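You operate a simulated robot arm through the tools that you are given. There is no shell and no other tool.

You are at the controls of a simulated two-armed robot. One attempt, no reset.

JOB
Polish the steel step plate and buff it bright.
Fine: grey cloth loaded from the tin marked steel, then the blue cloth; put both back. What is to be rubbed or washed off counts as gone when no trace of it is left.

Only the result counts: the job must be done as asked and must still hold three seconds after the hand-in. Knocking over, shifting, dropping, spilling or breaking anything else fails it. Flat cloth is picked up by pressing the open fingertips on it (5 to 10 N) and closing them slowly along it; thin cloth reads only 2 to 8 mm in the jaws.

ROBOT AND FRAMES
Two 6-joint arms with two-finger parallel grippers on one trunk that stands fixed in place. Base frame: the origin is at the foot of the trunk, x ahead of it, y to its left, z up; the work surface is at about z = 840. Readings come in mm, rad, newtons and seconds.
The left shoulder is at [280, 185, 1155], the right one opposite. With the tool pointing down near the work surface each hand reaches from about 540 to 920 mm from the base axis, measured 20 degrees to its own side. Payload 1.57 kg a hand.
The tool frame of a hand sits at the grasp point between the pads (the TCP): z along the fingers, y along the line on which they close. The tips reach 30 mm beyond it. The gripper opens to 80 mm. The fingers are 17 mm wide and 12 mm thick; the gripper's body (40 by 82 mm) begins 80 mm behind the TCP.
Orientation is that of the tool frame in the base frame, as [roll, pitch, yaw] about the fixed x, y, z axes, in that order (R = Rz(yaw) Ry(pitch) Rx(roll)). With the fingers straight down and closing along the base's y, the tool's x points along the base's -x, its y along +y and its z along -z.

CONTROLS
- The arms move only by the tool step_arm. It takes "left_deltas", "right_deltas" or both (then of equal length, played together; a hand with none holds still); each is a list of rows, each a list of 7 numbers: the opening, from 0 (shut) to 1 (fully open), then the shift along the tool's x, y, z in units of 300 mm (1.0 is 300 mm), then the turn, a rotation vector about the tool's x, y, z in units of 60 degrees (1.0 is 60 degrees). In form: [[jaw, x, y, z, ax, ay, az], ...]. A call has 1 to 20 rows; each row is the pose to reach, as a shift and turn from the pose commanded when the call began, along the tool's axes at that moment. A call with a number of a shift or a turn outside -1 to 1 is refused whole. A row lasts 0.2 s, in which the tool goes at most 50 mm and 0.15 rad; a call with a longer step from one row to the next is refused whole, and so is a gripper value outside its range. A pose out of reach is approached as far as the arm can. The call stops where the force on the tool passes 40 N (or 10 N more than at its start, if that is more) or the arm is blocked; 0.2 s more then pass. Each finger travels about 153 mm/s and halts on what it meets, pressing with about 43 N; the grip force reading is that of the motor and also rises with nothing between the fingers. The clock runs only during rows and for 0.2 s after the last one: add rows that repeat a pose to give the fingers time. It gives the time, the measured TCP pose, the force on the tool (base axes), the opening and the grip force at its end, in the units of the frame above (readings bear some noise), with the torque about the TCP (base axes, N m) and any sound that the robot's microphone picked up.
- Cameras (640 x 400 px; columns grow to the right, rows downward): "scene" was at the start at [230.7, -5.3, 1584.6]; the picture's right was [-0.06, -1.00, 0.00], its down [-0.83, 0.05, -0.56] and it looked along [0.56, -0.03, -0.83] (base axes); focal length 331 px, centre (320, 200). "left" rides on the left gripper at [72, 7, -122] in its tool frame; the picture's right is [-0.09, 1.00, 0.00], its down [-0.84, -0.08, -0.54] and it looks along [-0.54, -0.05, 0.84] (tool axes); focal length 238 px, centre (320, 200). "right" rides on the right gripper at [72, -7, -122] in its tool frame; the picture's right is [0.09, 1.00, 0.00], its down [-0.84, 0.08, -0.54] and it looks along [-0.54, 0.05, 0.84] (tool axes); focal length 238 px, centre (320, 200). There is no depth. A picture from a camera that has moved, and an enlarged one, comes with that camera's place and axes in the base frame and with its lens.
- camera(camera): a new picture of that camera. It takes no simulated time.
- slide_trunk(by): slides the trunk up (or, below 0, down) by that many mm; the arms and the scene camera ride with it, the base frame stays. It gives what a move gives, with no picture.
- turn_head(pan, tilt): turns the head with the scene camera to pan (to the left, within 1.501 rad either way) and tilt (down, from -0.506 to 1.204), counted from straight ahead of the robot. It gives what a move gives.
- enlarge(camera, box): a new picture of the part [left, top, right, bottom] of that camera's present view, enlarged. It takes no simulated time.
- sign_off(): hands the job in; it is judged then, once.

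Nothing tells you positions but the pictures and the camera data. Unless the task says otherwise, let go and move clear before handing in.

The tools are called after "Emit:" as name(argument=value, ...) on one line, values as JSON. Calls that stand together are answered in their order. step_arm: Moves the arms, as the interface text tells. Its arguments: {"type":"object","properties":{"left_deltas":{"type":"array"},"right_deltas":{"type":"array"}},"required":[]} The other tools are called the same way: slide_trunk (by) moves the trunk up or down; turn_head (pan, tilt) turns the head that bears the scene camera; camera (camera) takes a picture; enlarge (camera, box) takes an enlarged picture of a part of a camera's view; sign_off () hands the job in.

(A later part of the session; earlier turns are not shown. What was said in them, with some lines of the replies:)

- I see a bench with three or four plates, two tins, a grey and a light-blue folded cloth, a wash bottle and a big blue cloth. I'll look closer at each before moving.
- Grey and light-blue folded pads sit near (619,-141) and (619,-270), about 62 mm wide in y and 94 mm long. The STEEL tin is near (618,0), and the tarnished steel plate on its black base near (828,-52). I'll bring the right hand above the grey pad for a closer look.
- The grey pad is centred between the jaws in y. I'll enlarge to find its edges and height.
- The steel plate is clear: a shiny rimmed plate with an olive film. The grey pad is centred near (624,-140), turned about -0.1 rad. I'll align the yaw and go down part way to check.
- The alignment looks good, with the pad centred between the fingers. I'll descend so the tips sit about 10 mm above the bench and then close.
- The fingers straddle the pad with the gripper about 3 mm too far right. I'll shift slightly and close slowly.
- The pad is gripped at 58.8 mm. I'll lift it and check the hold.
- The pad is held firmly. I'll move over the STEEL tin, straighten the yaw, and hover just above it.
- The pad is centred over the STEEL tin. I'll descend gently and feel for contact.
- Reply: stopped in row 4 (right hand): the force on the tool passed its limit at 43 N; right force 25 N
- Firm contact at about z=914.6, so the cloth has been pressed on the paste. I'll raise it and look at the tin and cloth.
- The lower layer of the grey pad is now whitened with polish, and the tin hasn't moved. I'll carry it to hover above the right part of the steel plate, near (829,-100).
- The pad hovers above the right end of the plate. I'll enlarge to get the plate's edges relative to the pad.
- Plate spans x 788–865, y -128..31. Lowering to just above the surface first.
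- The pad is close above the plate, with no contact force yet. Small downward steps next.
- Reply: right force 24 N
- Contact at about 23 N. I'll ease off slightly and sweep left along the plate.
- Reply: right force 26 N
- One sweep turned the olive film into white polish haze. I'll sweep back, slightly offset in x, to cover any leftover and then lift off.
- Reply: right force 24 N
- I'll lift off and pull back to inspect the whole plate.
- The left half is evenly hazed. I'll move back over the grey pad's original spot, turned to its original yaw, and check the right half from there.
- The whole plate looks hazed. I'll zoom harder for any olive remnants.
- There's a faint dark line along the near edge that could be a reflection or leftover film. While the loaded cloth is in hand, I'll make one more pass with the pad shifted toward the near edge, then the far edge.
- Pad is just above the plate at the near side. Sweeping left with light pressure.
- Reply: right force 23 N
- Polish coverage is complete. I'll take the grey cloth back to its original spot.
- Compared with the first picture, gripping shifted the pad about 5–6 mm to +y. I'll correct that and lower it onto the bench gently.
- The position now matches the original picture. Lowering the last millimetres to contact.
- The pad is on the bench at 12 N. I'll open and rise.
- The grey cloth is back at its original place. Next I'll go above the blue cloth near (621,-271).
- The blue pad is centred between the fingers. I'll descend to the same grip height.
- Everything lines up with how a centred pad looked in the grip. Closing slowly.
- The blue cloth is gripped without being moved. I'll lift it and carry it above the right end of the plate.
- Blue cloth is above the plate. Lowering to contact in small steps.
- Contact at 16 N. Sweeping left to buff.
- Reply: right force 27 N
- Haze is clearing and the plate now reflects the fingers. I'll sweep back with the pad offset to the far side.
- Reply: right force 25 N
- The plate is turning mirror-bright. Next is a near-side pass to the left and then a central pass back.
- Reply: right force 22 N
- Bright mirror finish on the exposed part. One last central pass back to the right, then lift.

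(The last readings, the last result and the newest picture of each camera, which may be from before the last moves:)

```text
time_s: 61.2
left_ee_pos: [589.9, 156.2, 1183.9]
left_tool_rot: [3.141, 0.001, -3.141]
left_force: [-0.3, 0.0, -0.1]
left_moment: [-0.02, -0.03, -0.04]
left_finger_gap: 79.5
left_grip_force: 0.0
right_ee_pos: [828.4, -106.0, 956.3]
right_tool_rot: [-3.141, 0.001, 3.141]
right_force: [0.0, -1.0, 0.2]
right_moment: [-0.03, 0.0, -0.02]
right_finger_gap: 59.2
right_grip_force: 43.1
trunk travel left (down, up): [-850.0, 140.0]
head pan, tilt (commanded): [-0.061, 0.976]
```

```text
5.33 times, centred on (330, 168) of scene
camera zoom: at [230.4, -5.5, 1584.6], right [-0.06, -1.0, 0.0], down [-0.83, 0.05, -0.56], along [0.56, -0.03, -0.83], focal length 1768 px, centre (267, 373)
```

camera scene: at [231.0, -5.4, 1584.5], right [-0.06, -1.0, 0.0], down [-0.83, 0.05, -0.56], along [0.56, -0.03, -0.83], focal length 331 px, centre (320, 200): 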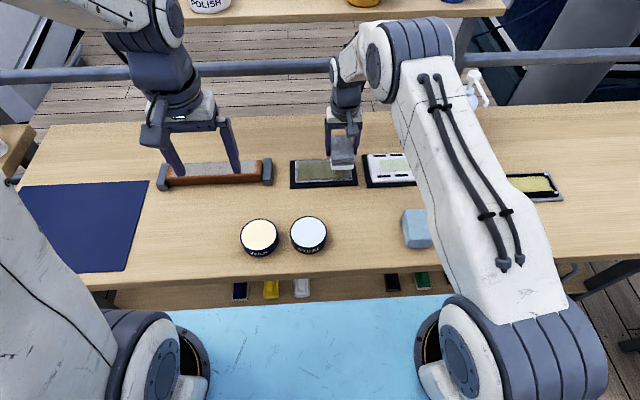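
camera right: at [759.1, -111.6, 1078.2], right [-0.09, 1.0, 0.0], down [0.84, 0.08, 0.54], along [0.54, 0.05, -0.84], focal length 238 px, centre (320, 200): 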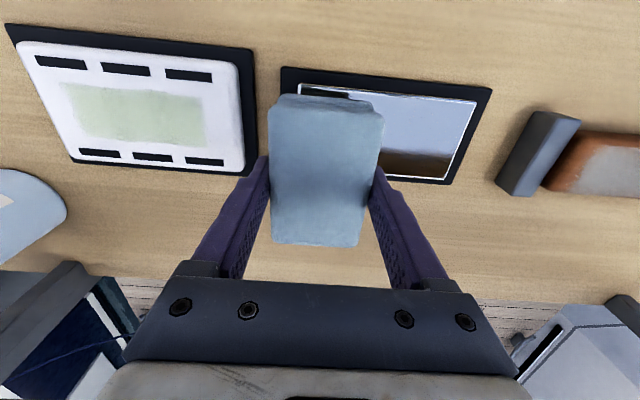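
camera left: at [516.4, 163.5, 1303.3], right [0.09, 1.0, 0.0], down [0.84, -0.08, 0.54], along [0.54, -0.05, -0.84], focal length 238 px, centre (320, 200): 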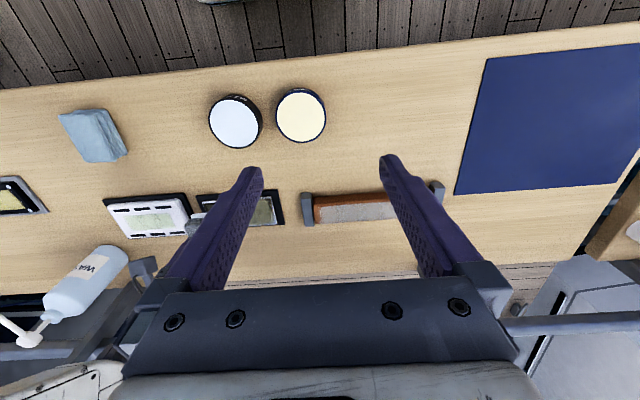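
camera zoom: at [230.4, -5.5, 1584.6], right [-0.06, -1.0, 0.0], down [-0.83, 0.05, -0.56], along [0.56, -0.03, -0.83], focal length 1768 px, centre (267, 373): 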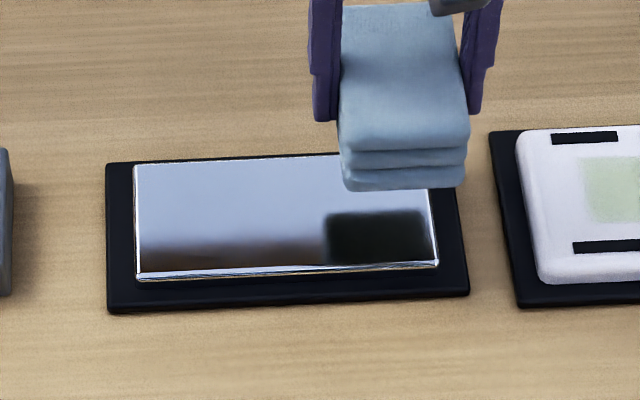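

The plate is reflecting cleanly. I'll carry the blue cloth back above its spot and inspect the plate from there.

Emit:
step_arm(right_deltas=[[0.65, 0.087, -0.069, 0, 0, 0, 0.012], [0.65, 0.174, -0.137, 0, 0, 0, 0.024], [0.65, 0.26, -0.206, 0, 0, 0, 0.036], [0.65, 0.347, -0.275, 0, 0, 0, 0.048], [0.65, 0.434, -0.343, 0, 0, 0, 0.06], [0.65, 0.52, -0.412, 0, 0, 0, 0.072], [0.65, 0.607, -0.48, 0, 0, 0, 0.084], [0.65, 0.694, -0.549, 0, 0, 0, 0.0955], [0.65, 0.694, -0.549, 0, 0, 0, 0.0955]])

Emit:
camera(camera="right")

Emit:
enlarge(camera="scene", box=[290, 152, 358, 192])

Emit:
camera(camera="scene")

```text
time_s: 63.2
left_ee_pos: [588.7, 156.2, 1182.1]
left_tool_rot: [3.141, -0.001, 3.14]
left_force: [-0.1, -0.2, 0.2]
left_moment: [-0.02, 0.0, -0.04]
left_finger_gap: 80.1
left_grip_force: 0.1
right_ee_pos: [621.1, -271.1, 956.5]
right_tool_rot: [3.14, 0.001, 3.042]
right_force: [0.0, -0.4, -0.4]
right_moment: [0.04, 0.02, 0.01]
right_finger_gap: 59.2
right_grip_force: 43.0
trunk travel left (down, up): [-850.0, 140.0]
head pan, tilt (commanded): [-0.061, 0.976]
```

```text
taken
camera right: at [549.9, -269.5, 1078.1], right [0.01, 1.0, 0.0], down [0.84, -0.01, 0.54], along [0.54, 0.0, -0.84], focal length 238 px, centre (320, 200)
```

right: 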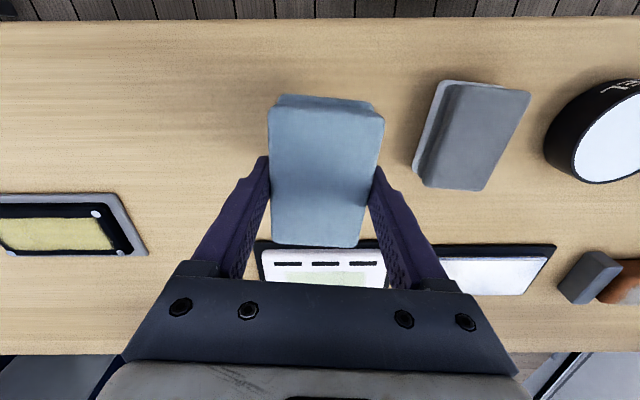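

```text
9.41 times, centred on (324, 172) of scene
camera zoom: at [230.5, -5.7, 1584.6], right [-0.06, -1.0, 0.0], down [-0.83, 0.05, -0.56], along [0.56, -0.03, -0.83], focal length 3119 px, centre (282, 464)
```

zoom: 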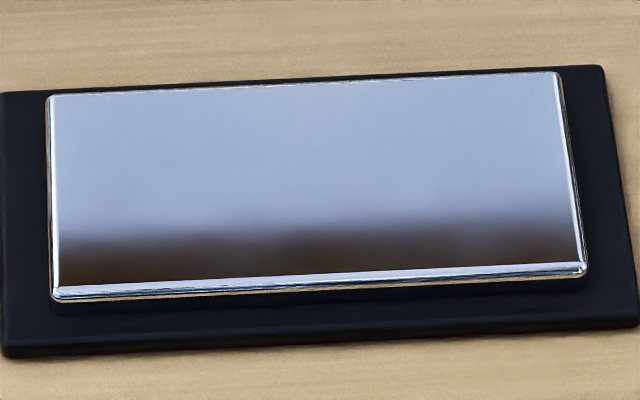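

```text
taken
camera scene: at [230.5, -5.7, 1584.6], right [-0.06, -1.0, 0.0], down [-0.83, 0.05, -0.56], along [0.56, -0.03, -0.83], focal length 331 px, centre (320, 200)
```

scene: 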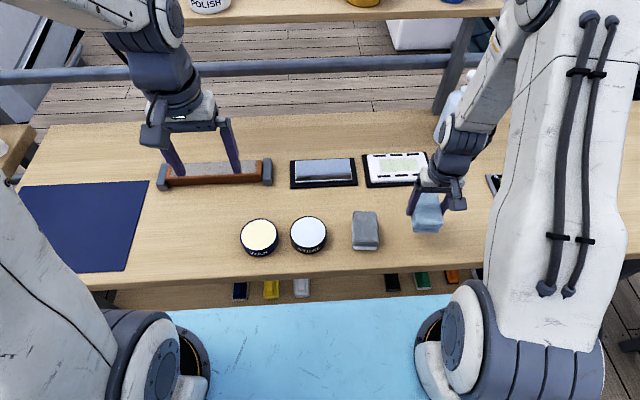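

The plate reflects cleanly from the head camera. I'll bring the left camera over for a second viewpoint in case a faint haze is hiding in the reflection.

Emit:
step_arm(left_deltas=[[1, -0.042, -0.084, 0.034, 0, 0, 0], [1, -0.084, -0.168, 0.068, 0, 0, 0], [1, -0.126, -0.252, 0.102, 0, 0, 0], [1, -0.168, -0.336, 0.136, 0, 0, 0], [1, -0.21, -0.42, 0.17, 0, 0, 0], [1, -0.252, -0.504, 0.205, 0, 0, 0], [1, -0.294, -0.588, 0.239, 0, 0, 0], [1, -0.337, -0.673, 0.273, 0, 0, 0], [1, -0.337, -0.673, 0.273, 0, 0, 0]])

Emit:
camera(camera="left")

Emit:
enlarge(camera="left", box=[250, 140, 390, 230])

```text
time_s: 65.2
left_ee_pos: [688.6, -46.1, 1099.7]
left_tool_rot: [3.141, -0.001, 3.141]
left_force: [-0.4, -0.2, 0.9]
left_moment: [0.02, 0.02, 0.02]
left_finger_gap: 79.9
left_grip_force: 0.0
right_ee_pos: [621.9, -272.4, 956.5]
right_tool_rot: [-3.141, -0.001, 3.043]
right_force: [0.7, -0.2, -0.3]
right_moment: [0.01, -0.01, 0.01]
right_finger_gap: 58.8
right_grip_force: 43.0
trunk travel left (down, up): [-850.0, 140.0]
head pan, tilt (commanded): [-0.061, 0.976]
```

```text
taken
camera left: at [616.5, -39.0, 1221.1], right [0.09, 1.0, 0.0], down [0.84, -0.08, 0.54], along [0.54, -0.05, -0.84], focal length 238 px, centre (320, 200)
```

left: 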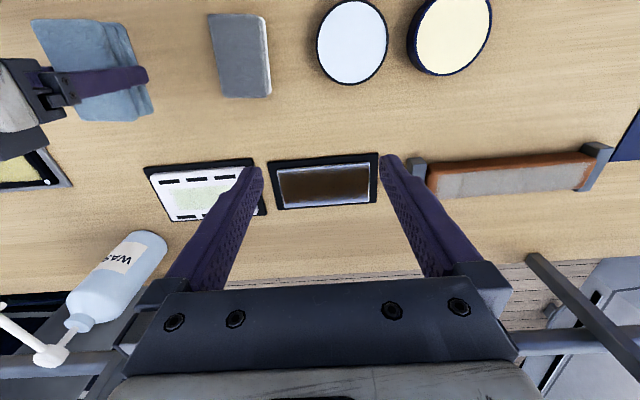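

```text
4.44 times, centred on (320, 185) of left
camera zoom: at [616.5, -39.0, 1221.1], right [0.09, 1.0, 0.0], down [0.84, -0.08, 0.54], along [0.54, -0.05, -0.84], focal length 1059 px, centre (320, 267)
```

zoom: 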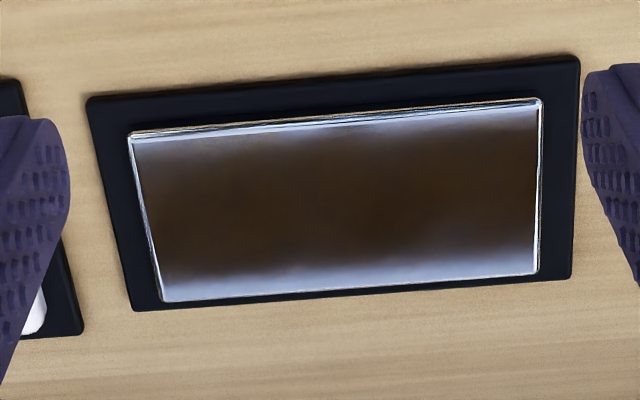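

From here the centre reflects something dark with no haze over it, though the borders are lighter. I'll shift the camera to see whether the light bands move, which would make them reflections, or stay, which would make them residue.

Emit:
step_arm(left_deltas=[[1, -0.1, 0, 0.05, 0, 0, 0], [1, -0.2, 0, 0.1, 0, 0, 0], [1, -0.2, 0, 0.1, 0, 0, 0]])

Emit:
camera(camera="left")

Emit:
enlarge(camera="left", box=[240, 100, 400, 200])

```text
time_s: 66.0
left_ee_pos: [749.5, -44.9, 1069.9]
left_tool_rot: [-3.14, -0.001, 3.141]
left_force: [0.4, 0.8, 1.6]
left_moment: [0.0, 0.05, 0.0]
left_finger_gap: 79.9
left_grip_force: 0.0
right_ee_pos: [621.9, -270.9, 955.3]
right_tool_rot: [-3.141, 0.0, 3.042]
right_force: [0.2, -0.1, -0.2]
right_moment: [0.05, 0.03, 0.0]
right_finger_gap: 58.9
right_grip_force: 43.3
trunk travel left (down, up): [-850.0, 140.0]
head pan, tilt (commanded): [-0.061, 0.976]
```

```text
taken
camera left: at [677.3, -38.2, 1190.9], right [0.09, 1.0, 0.0], down [0.84, -0.08, 0.54], along [0.54, -0.05, -0.84], focal length 238 px, centre (320, 200)
```

left: 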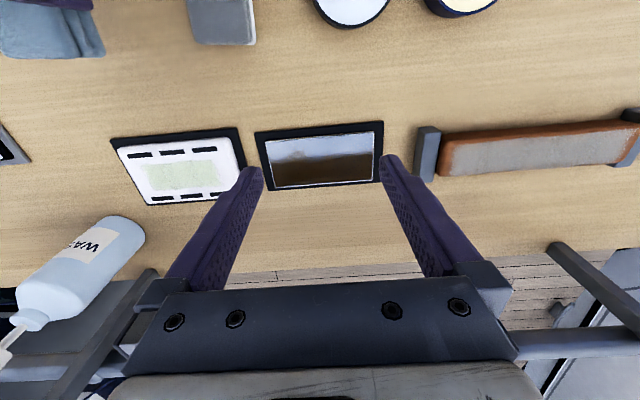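

```text
4.00 times, centred on (320, 150) of left
camera zoom: at [677.3, -38.2, 1190.9], right [0.09, 1.0, 0.0], down [0.84, -0.08, 0.54], along [0.54, -0.05, -0.84], focal length 953 px, centre (320, 400)
```

zoom: 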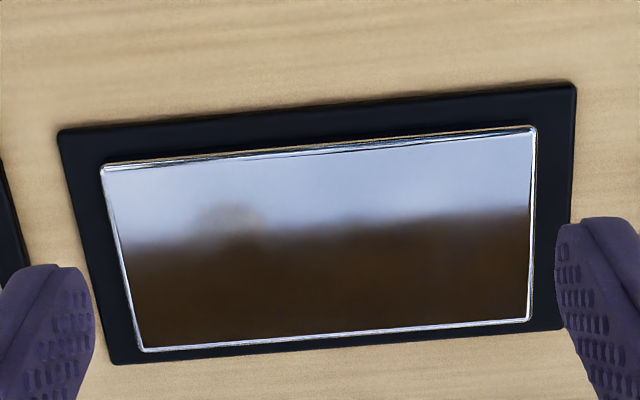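

The bands moved with the viewpoint, so they're reflections and the plate is clean across its whole face. I'll return the left hand and lower the blue cloth toward its spot.

Emit:
step_arm(left_deltas=[[1, 0.05, 0, -0.05, 0, 0, 0], [1, 0.11, 0.07, -0.1, 0, 0, 0], [1, 0.17, 0.15, -0.14, 0, 0, 0], [1, 0.23, 0.24, -0.18, 0, 0, 0], [1, 0.29, 0.33, -0.22, 0, 0, 0], [1, 0.35, 0.42, -0.26, 0, 0, 0], [1, 0.41, 0.51, -0.3, 0, 0, 0], [1, 0.47, 0.6, -0.34, 0, 0, 0], [1, 0.537, 0.673, -0.373, 0, 0, 0], [1, 0.537, 0.673, -0.373, 0, 0, 0]], right_deltas=[[0.65, 0, 0, 0.03, 0, 0, 0], [0.65, 0, 0, 0.06, 0, 0, 0], [0.65, 0, 0, 0.09, 0, 0, 0], [0.65, 0, 0, 0.12, 0, 0, 0], [0.65, 0, 0, 0.15, 0, 0, 0], [0.65, 0, 0, 0.18, 0, 0, 0], [0.65, 0, 0, 0.2, 0, 0, 0], [0.65, 0, 0, 0.22, 0, 0, 0], [0.65, 0, 0, 0.23, 0, 0, 0], [0.65, 0, 0, 0.23, 0, 0, 0]])

Emit:
enlarge(camera="scene", box=[290, 175, 450, 275])

Emit:
camera(camera="right")

```text
time_s: 68.2
left_ee_pos: [588.4, 156.2, 1181.8]
left_tool_rot: [3.14, -0.001, 3.141]
left_force: [-0.3, -0.7, 0.1]
left_moment: [-0.01, -0.03, -0.02]
left_finger_gap: 80.0
left_grip_force: 0.1
right_ee_pos: [621.3, -271.2, 887.2]
right_tool_rot: [-3.141, 0.004, 3.042]
right_force: [-0.6, -0.4, -1.7]
right_moment: [-0.02, -0.01, 0.01]
right_finger_gap: 59.1
right_grip_force: 42.8
trunk travel left (down, up): [-850.0, 140.0]
head pan, tilt (commanded): [-0.061, 0.976]
```

```text
4.00 times, centred on (370, 225) of scene
camera zoom: at [230.4, -5.4, 1584.6], right [-0.06, -1.0, 0.0], down [-0.83, 0.05, -0.56], along [0.56, -0.03, -0.83], focal length 1326 px, centre (120, 100)
```

zoom: 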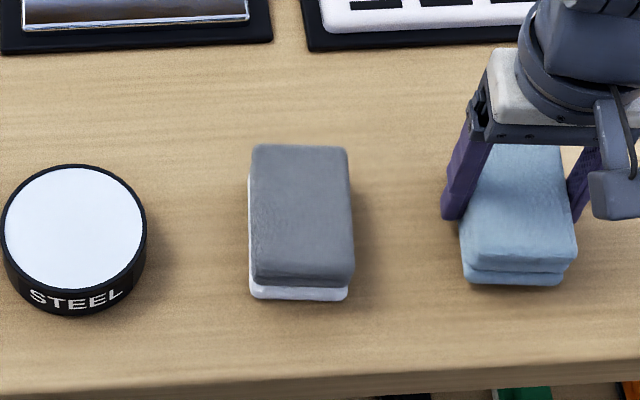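

```text
taken
camera right: at [550.3, -269.1, 1009.1], right [0.01, 1.0, 0.0], down [0.84, -0.01, 0.54], along [0.54, 0.0, -0.84], focal length 238 px, centre (320, 200)
```

right: 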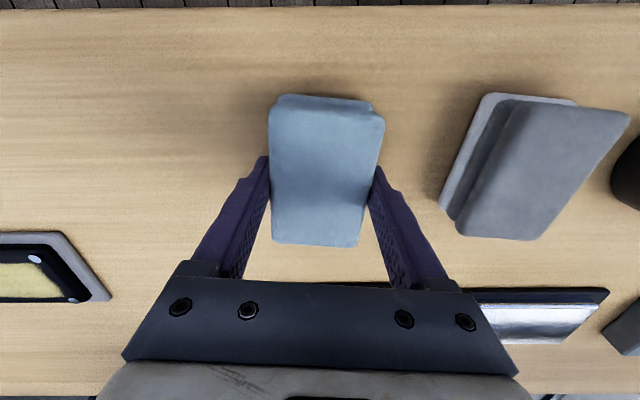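

The blue pad lines up with its old spot. Lowering to contact.

Emit:
step_arm(right_deltas=[[0.65, 0, 0, 0.008, 0, 0, 0], [0.65, 0, 0, 0.015, 0, 0, 0], [0.65, 0, 0, 0.015, 0, 0, 0]])

```text
time_s: 69.0
left_ee_pos: [588.7, 157.3, 1181.8]
left_tool_rot: [3.141, 0.0, -3.141]
left_force: [0.1, 0.2, -0.6]
left_moment: [-0.01, 0.02, 0.02]
left_finger_gap: 80.0
left_grip_force: 0.1
right_ee_pos: [622.0, -271.0, 883.6]
right_tool_rot: [-3.142, 0.002, 3.043]
right_force: [-0.4, -0.4, 0.2]
right_moment: [0.02, -0.02, 0.0]
right_finger_gap: 59.3
right_grip_force: 43.1
trunk travel left (down, up): [-850.0, 140.0]
head pan, tilt (commanded): [-0.061, 0.976]
```

Emit:
step_arm(right_deltas=[[0.65, 0, 0, 0.004, 0, 0, 0], [0.65, 0, 0, 0.007, 0, 0, 0], [0.65, 0, 0, 0.007, 0, 0, 0]])

```text
time_s: 69.8
left_ee_pos: [588.0, 156.3, 1181.9]
left_tool_rot: [-3.141, -0.001, -3.141]
left_force: [-0.2, -0.8, 0.1]
left_moment: [-0.02, 0.01, -0.01]
left_finger_gap: 80.1
left_grip_force: 0.0
right_ee_pos: [620.4, -271.4, 880.6]
right_tool_rot: [-3.14, 0.002, 3.042]
right_force: [-0.2, 0.4, -0.4]
right_moment: [0.02, -0.01, -0.02]
right_finger_gap: 59.1
right_grip_force: 43.2
trunk travel left (down, up): [-850.0, 140.0]
head pan, tilt (commanded): [-0.061, 0.976]
```

Emit:
step_arm(right_deltas=[[0.65, 0, 0, 0.003, 0, 0, 0], [0.65, 0, 0, 0.006, 0, 0, 0], [0.65, 0, 0, 0.006, 0, 0, 0]])

```text
time_s: 70.6
left_ee_pos: [588.5, 157.6, 1182.3]
left_tool_rot: [3.141, 0.0, 3.141]
left_force: [-0.1, -1.3, 0.7]
left_moment: [-0.01, -0.01, 0.0]
left_finger_gap: 79.9
left_grip_force: 0.1
right_ee_pos: [622.9, -270.2, 879.7]
right_tool_rot: [3.141, 0.001, 3.043]
right_force: [-1.6, 0.1, 9.1]
right_moment: [-0.04, -0.12, 0.05]
right_finger_gap: 58.9
right_grip_force: 43.3
trunk travel left (down, up): [-850.0, 140.0]
head pan, tilt (commanded): [-0.061, 0.976]
```

The pad is resting on the bench at 9 N. I'll release and rise clear.

Emit:
step_arm(right_deltas=[[0.7, 0, 0, -0.002, 0, 0, 0], [0.76, 0, 0, -0.003, 0, 0, 0], [0.85, 0, 0, -0.003, 0, 0, 0], [1.0, 0, 0, -0.003, 0, 0, 0], [1.0, 0, 0, -0.003, 0, 0, 0], [1.0, 0, 0, -0.08, 0, 0, 0], [1.0, 0, 0, -0.2, 0, 0, 0], [1.0, 0, 0, -0.33, 0, 0, 0], [1.0, 0, 0, -0.45, 0, 0, 0], [1.0, 0, 0, -0.6, 0, 0, 0], [1.0, 0, 0, -0.75, 0, 0, 0], [1.0, 0.15, 0, -0.85, 0, 0, 0], [1.0, 0.15, 0, -0.85, 0, 0, 0]])

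Emit:
camera(camera="right")

Emit:
camera(camera="scene")

Emit:
enlarge(camera="scene", box=[290, 175, 450, 275])

Emit:
enlarge(camera="scene", box=[270, 140, 390, 205])

```text
refused: row 12 steps farther than a row can; nothing moved
```

```text
taken
camera right: at [550.4, -268.8, 1001.3], right [0.01, 1.0, 0.0], down [0.84, -0.01, 0.54], along [0.54, 0.0, -0.84], focal length 238 px, centre (320, 200)
```

right: 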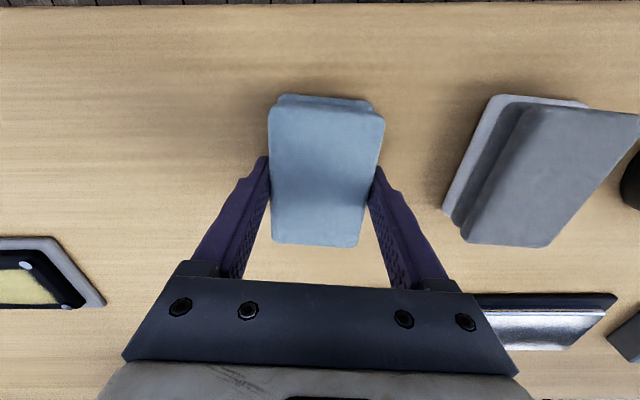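

```text
taken
camera scene: at [230.2, -5.2, 1584.8], right [-0.06, -1.0, 0.0], down [-0.83, 0.05, -0.56], along [0.56, -0.03, -0.83], focal length 331 px, centre (320, 200)
```

scene: 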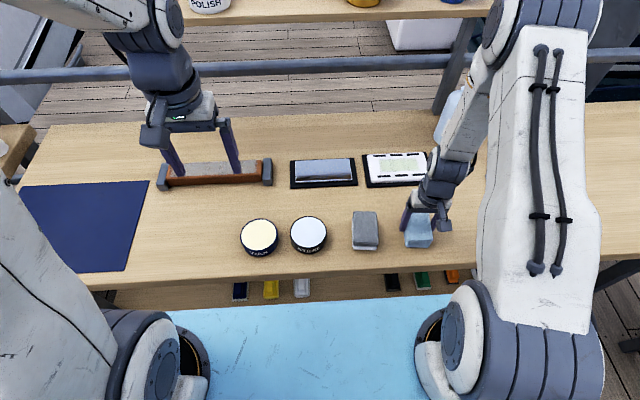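

```text
4.00 times, centred on (370, 225) of scene
camera zoom: at [230.2, -5.2, 1584.8], right [-0.06, -1.0, 0.0], down [-0.83, 0.05, -0.56], along [0.56, -0.03, -0.83], focal length 1326 px, centre (120, 100)
```

zoom: 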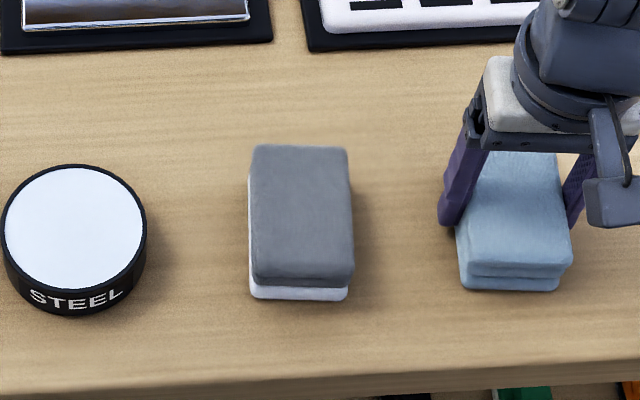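

```text
5.33 times, centred on (330, 172) of scene
camera zoom: at [230.2, -5.2, 1584.8], right [-0.06, -1.0, 0.0], down [-0.83, 0.05, -0.56], along [0.56, -0.03, -0.83], focal length 1768 px, centre (267, 347)
```

zoom: 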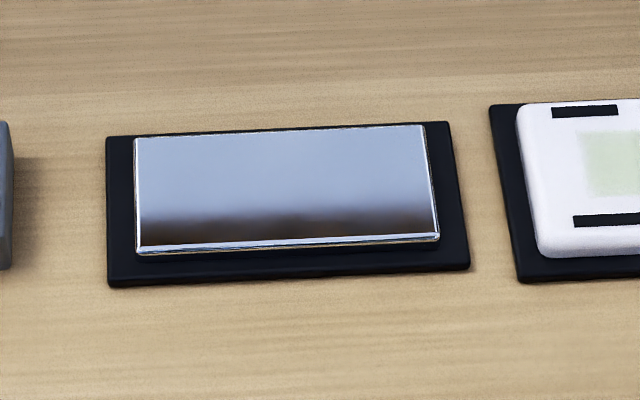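

The move was refused because one row was too long, so nothing moved. I'll release and rise with shorter rows.

Emit:
step_arm(right_deltas=[[0.7, 0, 0, -0.002, 0, 0, 0], [0.76, 0, 0, -0.003, 0, 0, 0], [0.85, 0, 0, -0.003, 0, 0, 0], [1.0, 0, 0, -0.003, 0, 0, 0], [1.0, 0, 0, -0.003, 0, 0, 0], [1.0, 0, 0, -0.08, 0, 0, 0], [1.0, 0, 0, -0.2, 0, 0, 0], [1.0, 0, 0, -0.33, 0, 0, 0], [1.0, 0, 0, -0.45, 0, 0, 0], [1.0, 0, 0, -0.6, 0, 0, 0], [1.0, 0.05, -0.05, -0.72, 0, 0, 0], [1.0, 0.12, -0.1, -0.83, 0, 0, 0], [1.0, 0.2, -0.15, -0.93, 0, 0, 0], [1.0, 0.2, -0.15, -0.93, 0, 0, 0]])

Emit:
camera(camera="right")

Emit:
camera(camera="scene")

Emit:
enlarge(camera="scene", box=[290, 175, 450, 275])

Emit:
enlarge(camera="scene", box=[220, 140, 460, 290])

```text
time_s: 73.6
left_ee_pos: [588.0, 156.2, 1181.3]
left_tool_rot: [-3.14, 0.0, -3.141]
left_force: [0.1, 0.2, 0.1]
left_moment: [0.02, -0.01, 0.0]
left_finger_gap: 80.0
left_grip_force: 0.0
right_ee_pos: [557.0, -309.3, 1159.7]
right_tool_rot: [3.141, 0.001, 3.043]
right_force: [-0.2, 0.2, -0.4]
right_moment: [0.02, 0.0, -0.03]
right_finger_gap: 79.9
right_grip_force: 0.1
trunk travel left (down, up): [-850.0, 140.0]
head pan, tilt (commanded): [-0.061, 0.976]
```

```text
taken
camera right: at [485.1, -308.0, 1280.7], right [0.01, 1.0, 0.0], down [0.84, -0.01, 0.54], along [0.54, 0.0, -0.84], focal length 238 px, centre (320, 200)
```

right: 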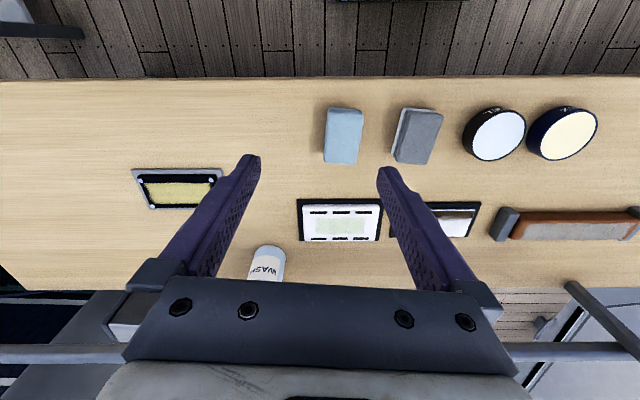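

```text
taken
camera scene: at [230.3, -5.4, 1584.6], right [-0.06, -1.0, 0.0], down [-0.83, 0.05, -0.56], along [0.56, -0.03, -0.83], focal length 331 px, centre (320, 200)
```

scene: 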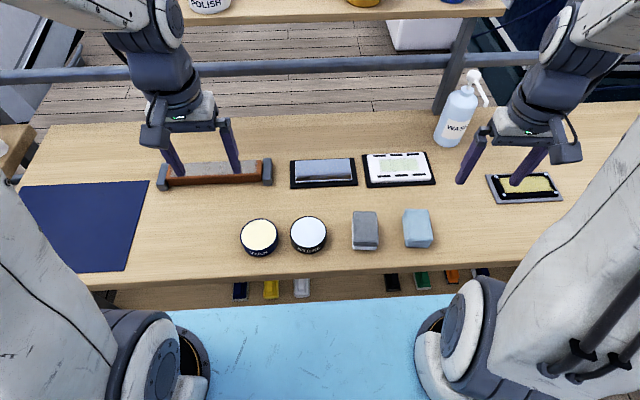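

```text
4.00 times, centred on (370, 225) of scene
camera zoom: at [230.3, -5.4, 1584.6], right [-0.06, -1.0, 0.0], down [-0.83, 0.05, -0.56], along [0.56, -0.03, -0.83], focal length 1326 px, centre (120, 100)
```

zoom: 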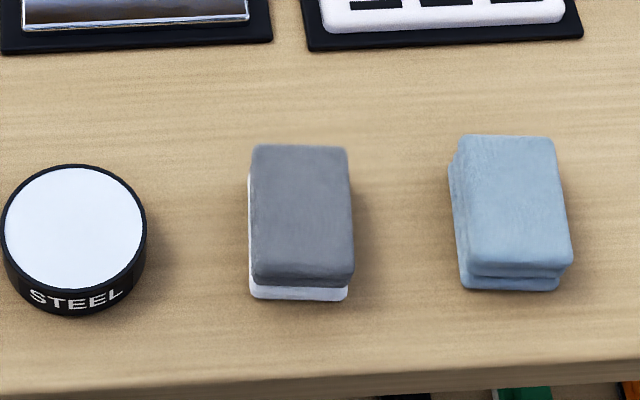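

```text
2.67 times, centred on (340, 215) of scene
camera zoom: at [230.3, -5.4, 1584.6], right [-0.06, -1.0, 0.0], down [-0.83, 0.05, -0.56], along [0.56, -0.03, -0.83], focal length 884 px, centre (267, 160)
```

zoom: 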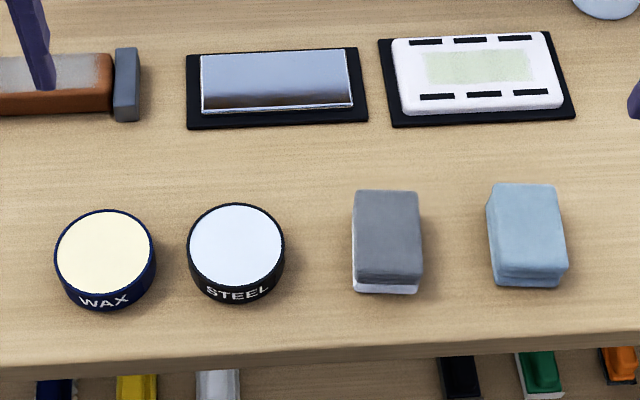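

The plate is mirror-bright with no film or haze, and both cloths are back on their original spots. The tins and everything else stand where they were, and both hands are clear and empty, so I'm handing in.

Emit:
sign_off()

```text
The job is handed in.
```

The steel step plate is polished and buffed to a mirror finish. I saw no tarnish or polish haze on it from the head camera or from two left-hand camera positions.

I loaded the grey cloth from the STEEL tin and rubbed the whole plate with it, then buffed with the light-blue cloth. I took "the blue cloth" to be the folded light-blue one beside the grey cloth, not the large navy sheet at the left end of the bench.

Both cloths are back to within a few millimetres of where they started. The grey cloth's lower layer is still white with polish. The tins and the other pieces on the bench look unmoved in the last pictures. Both hands are empty and clear of the bench. The job is handed in, but no verdict came back.
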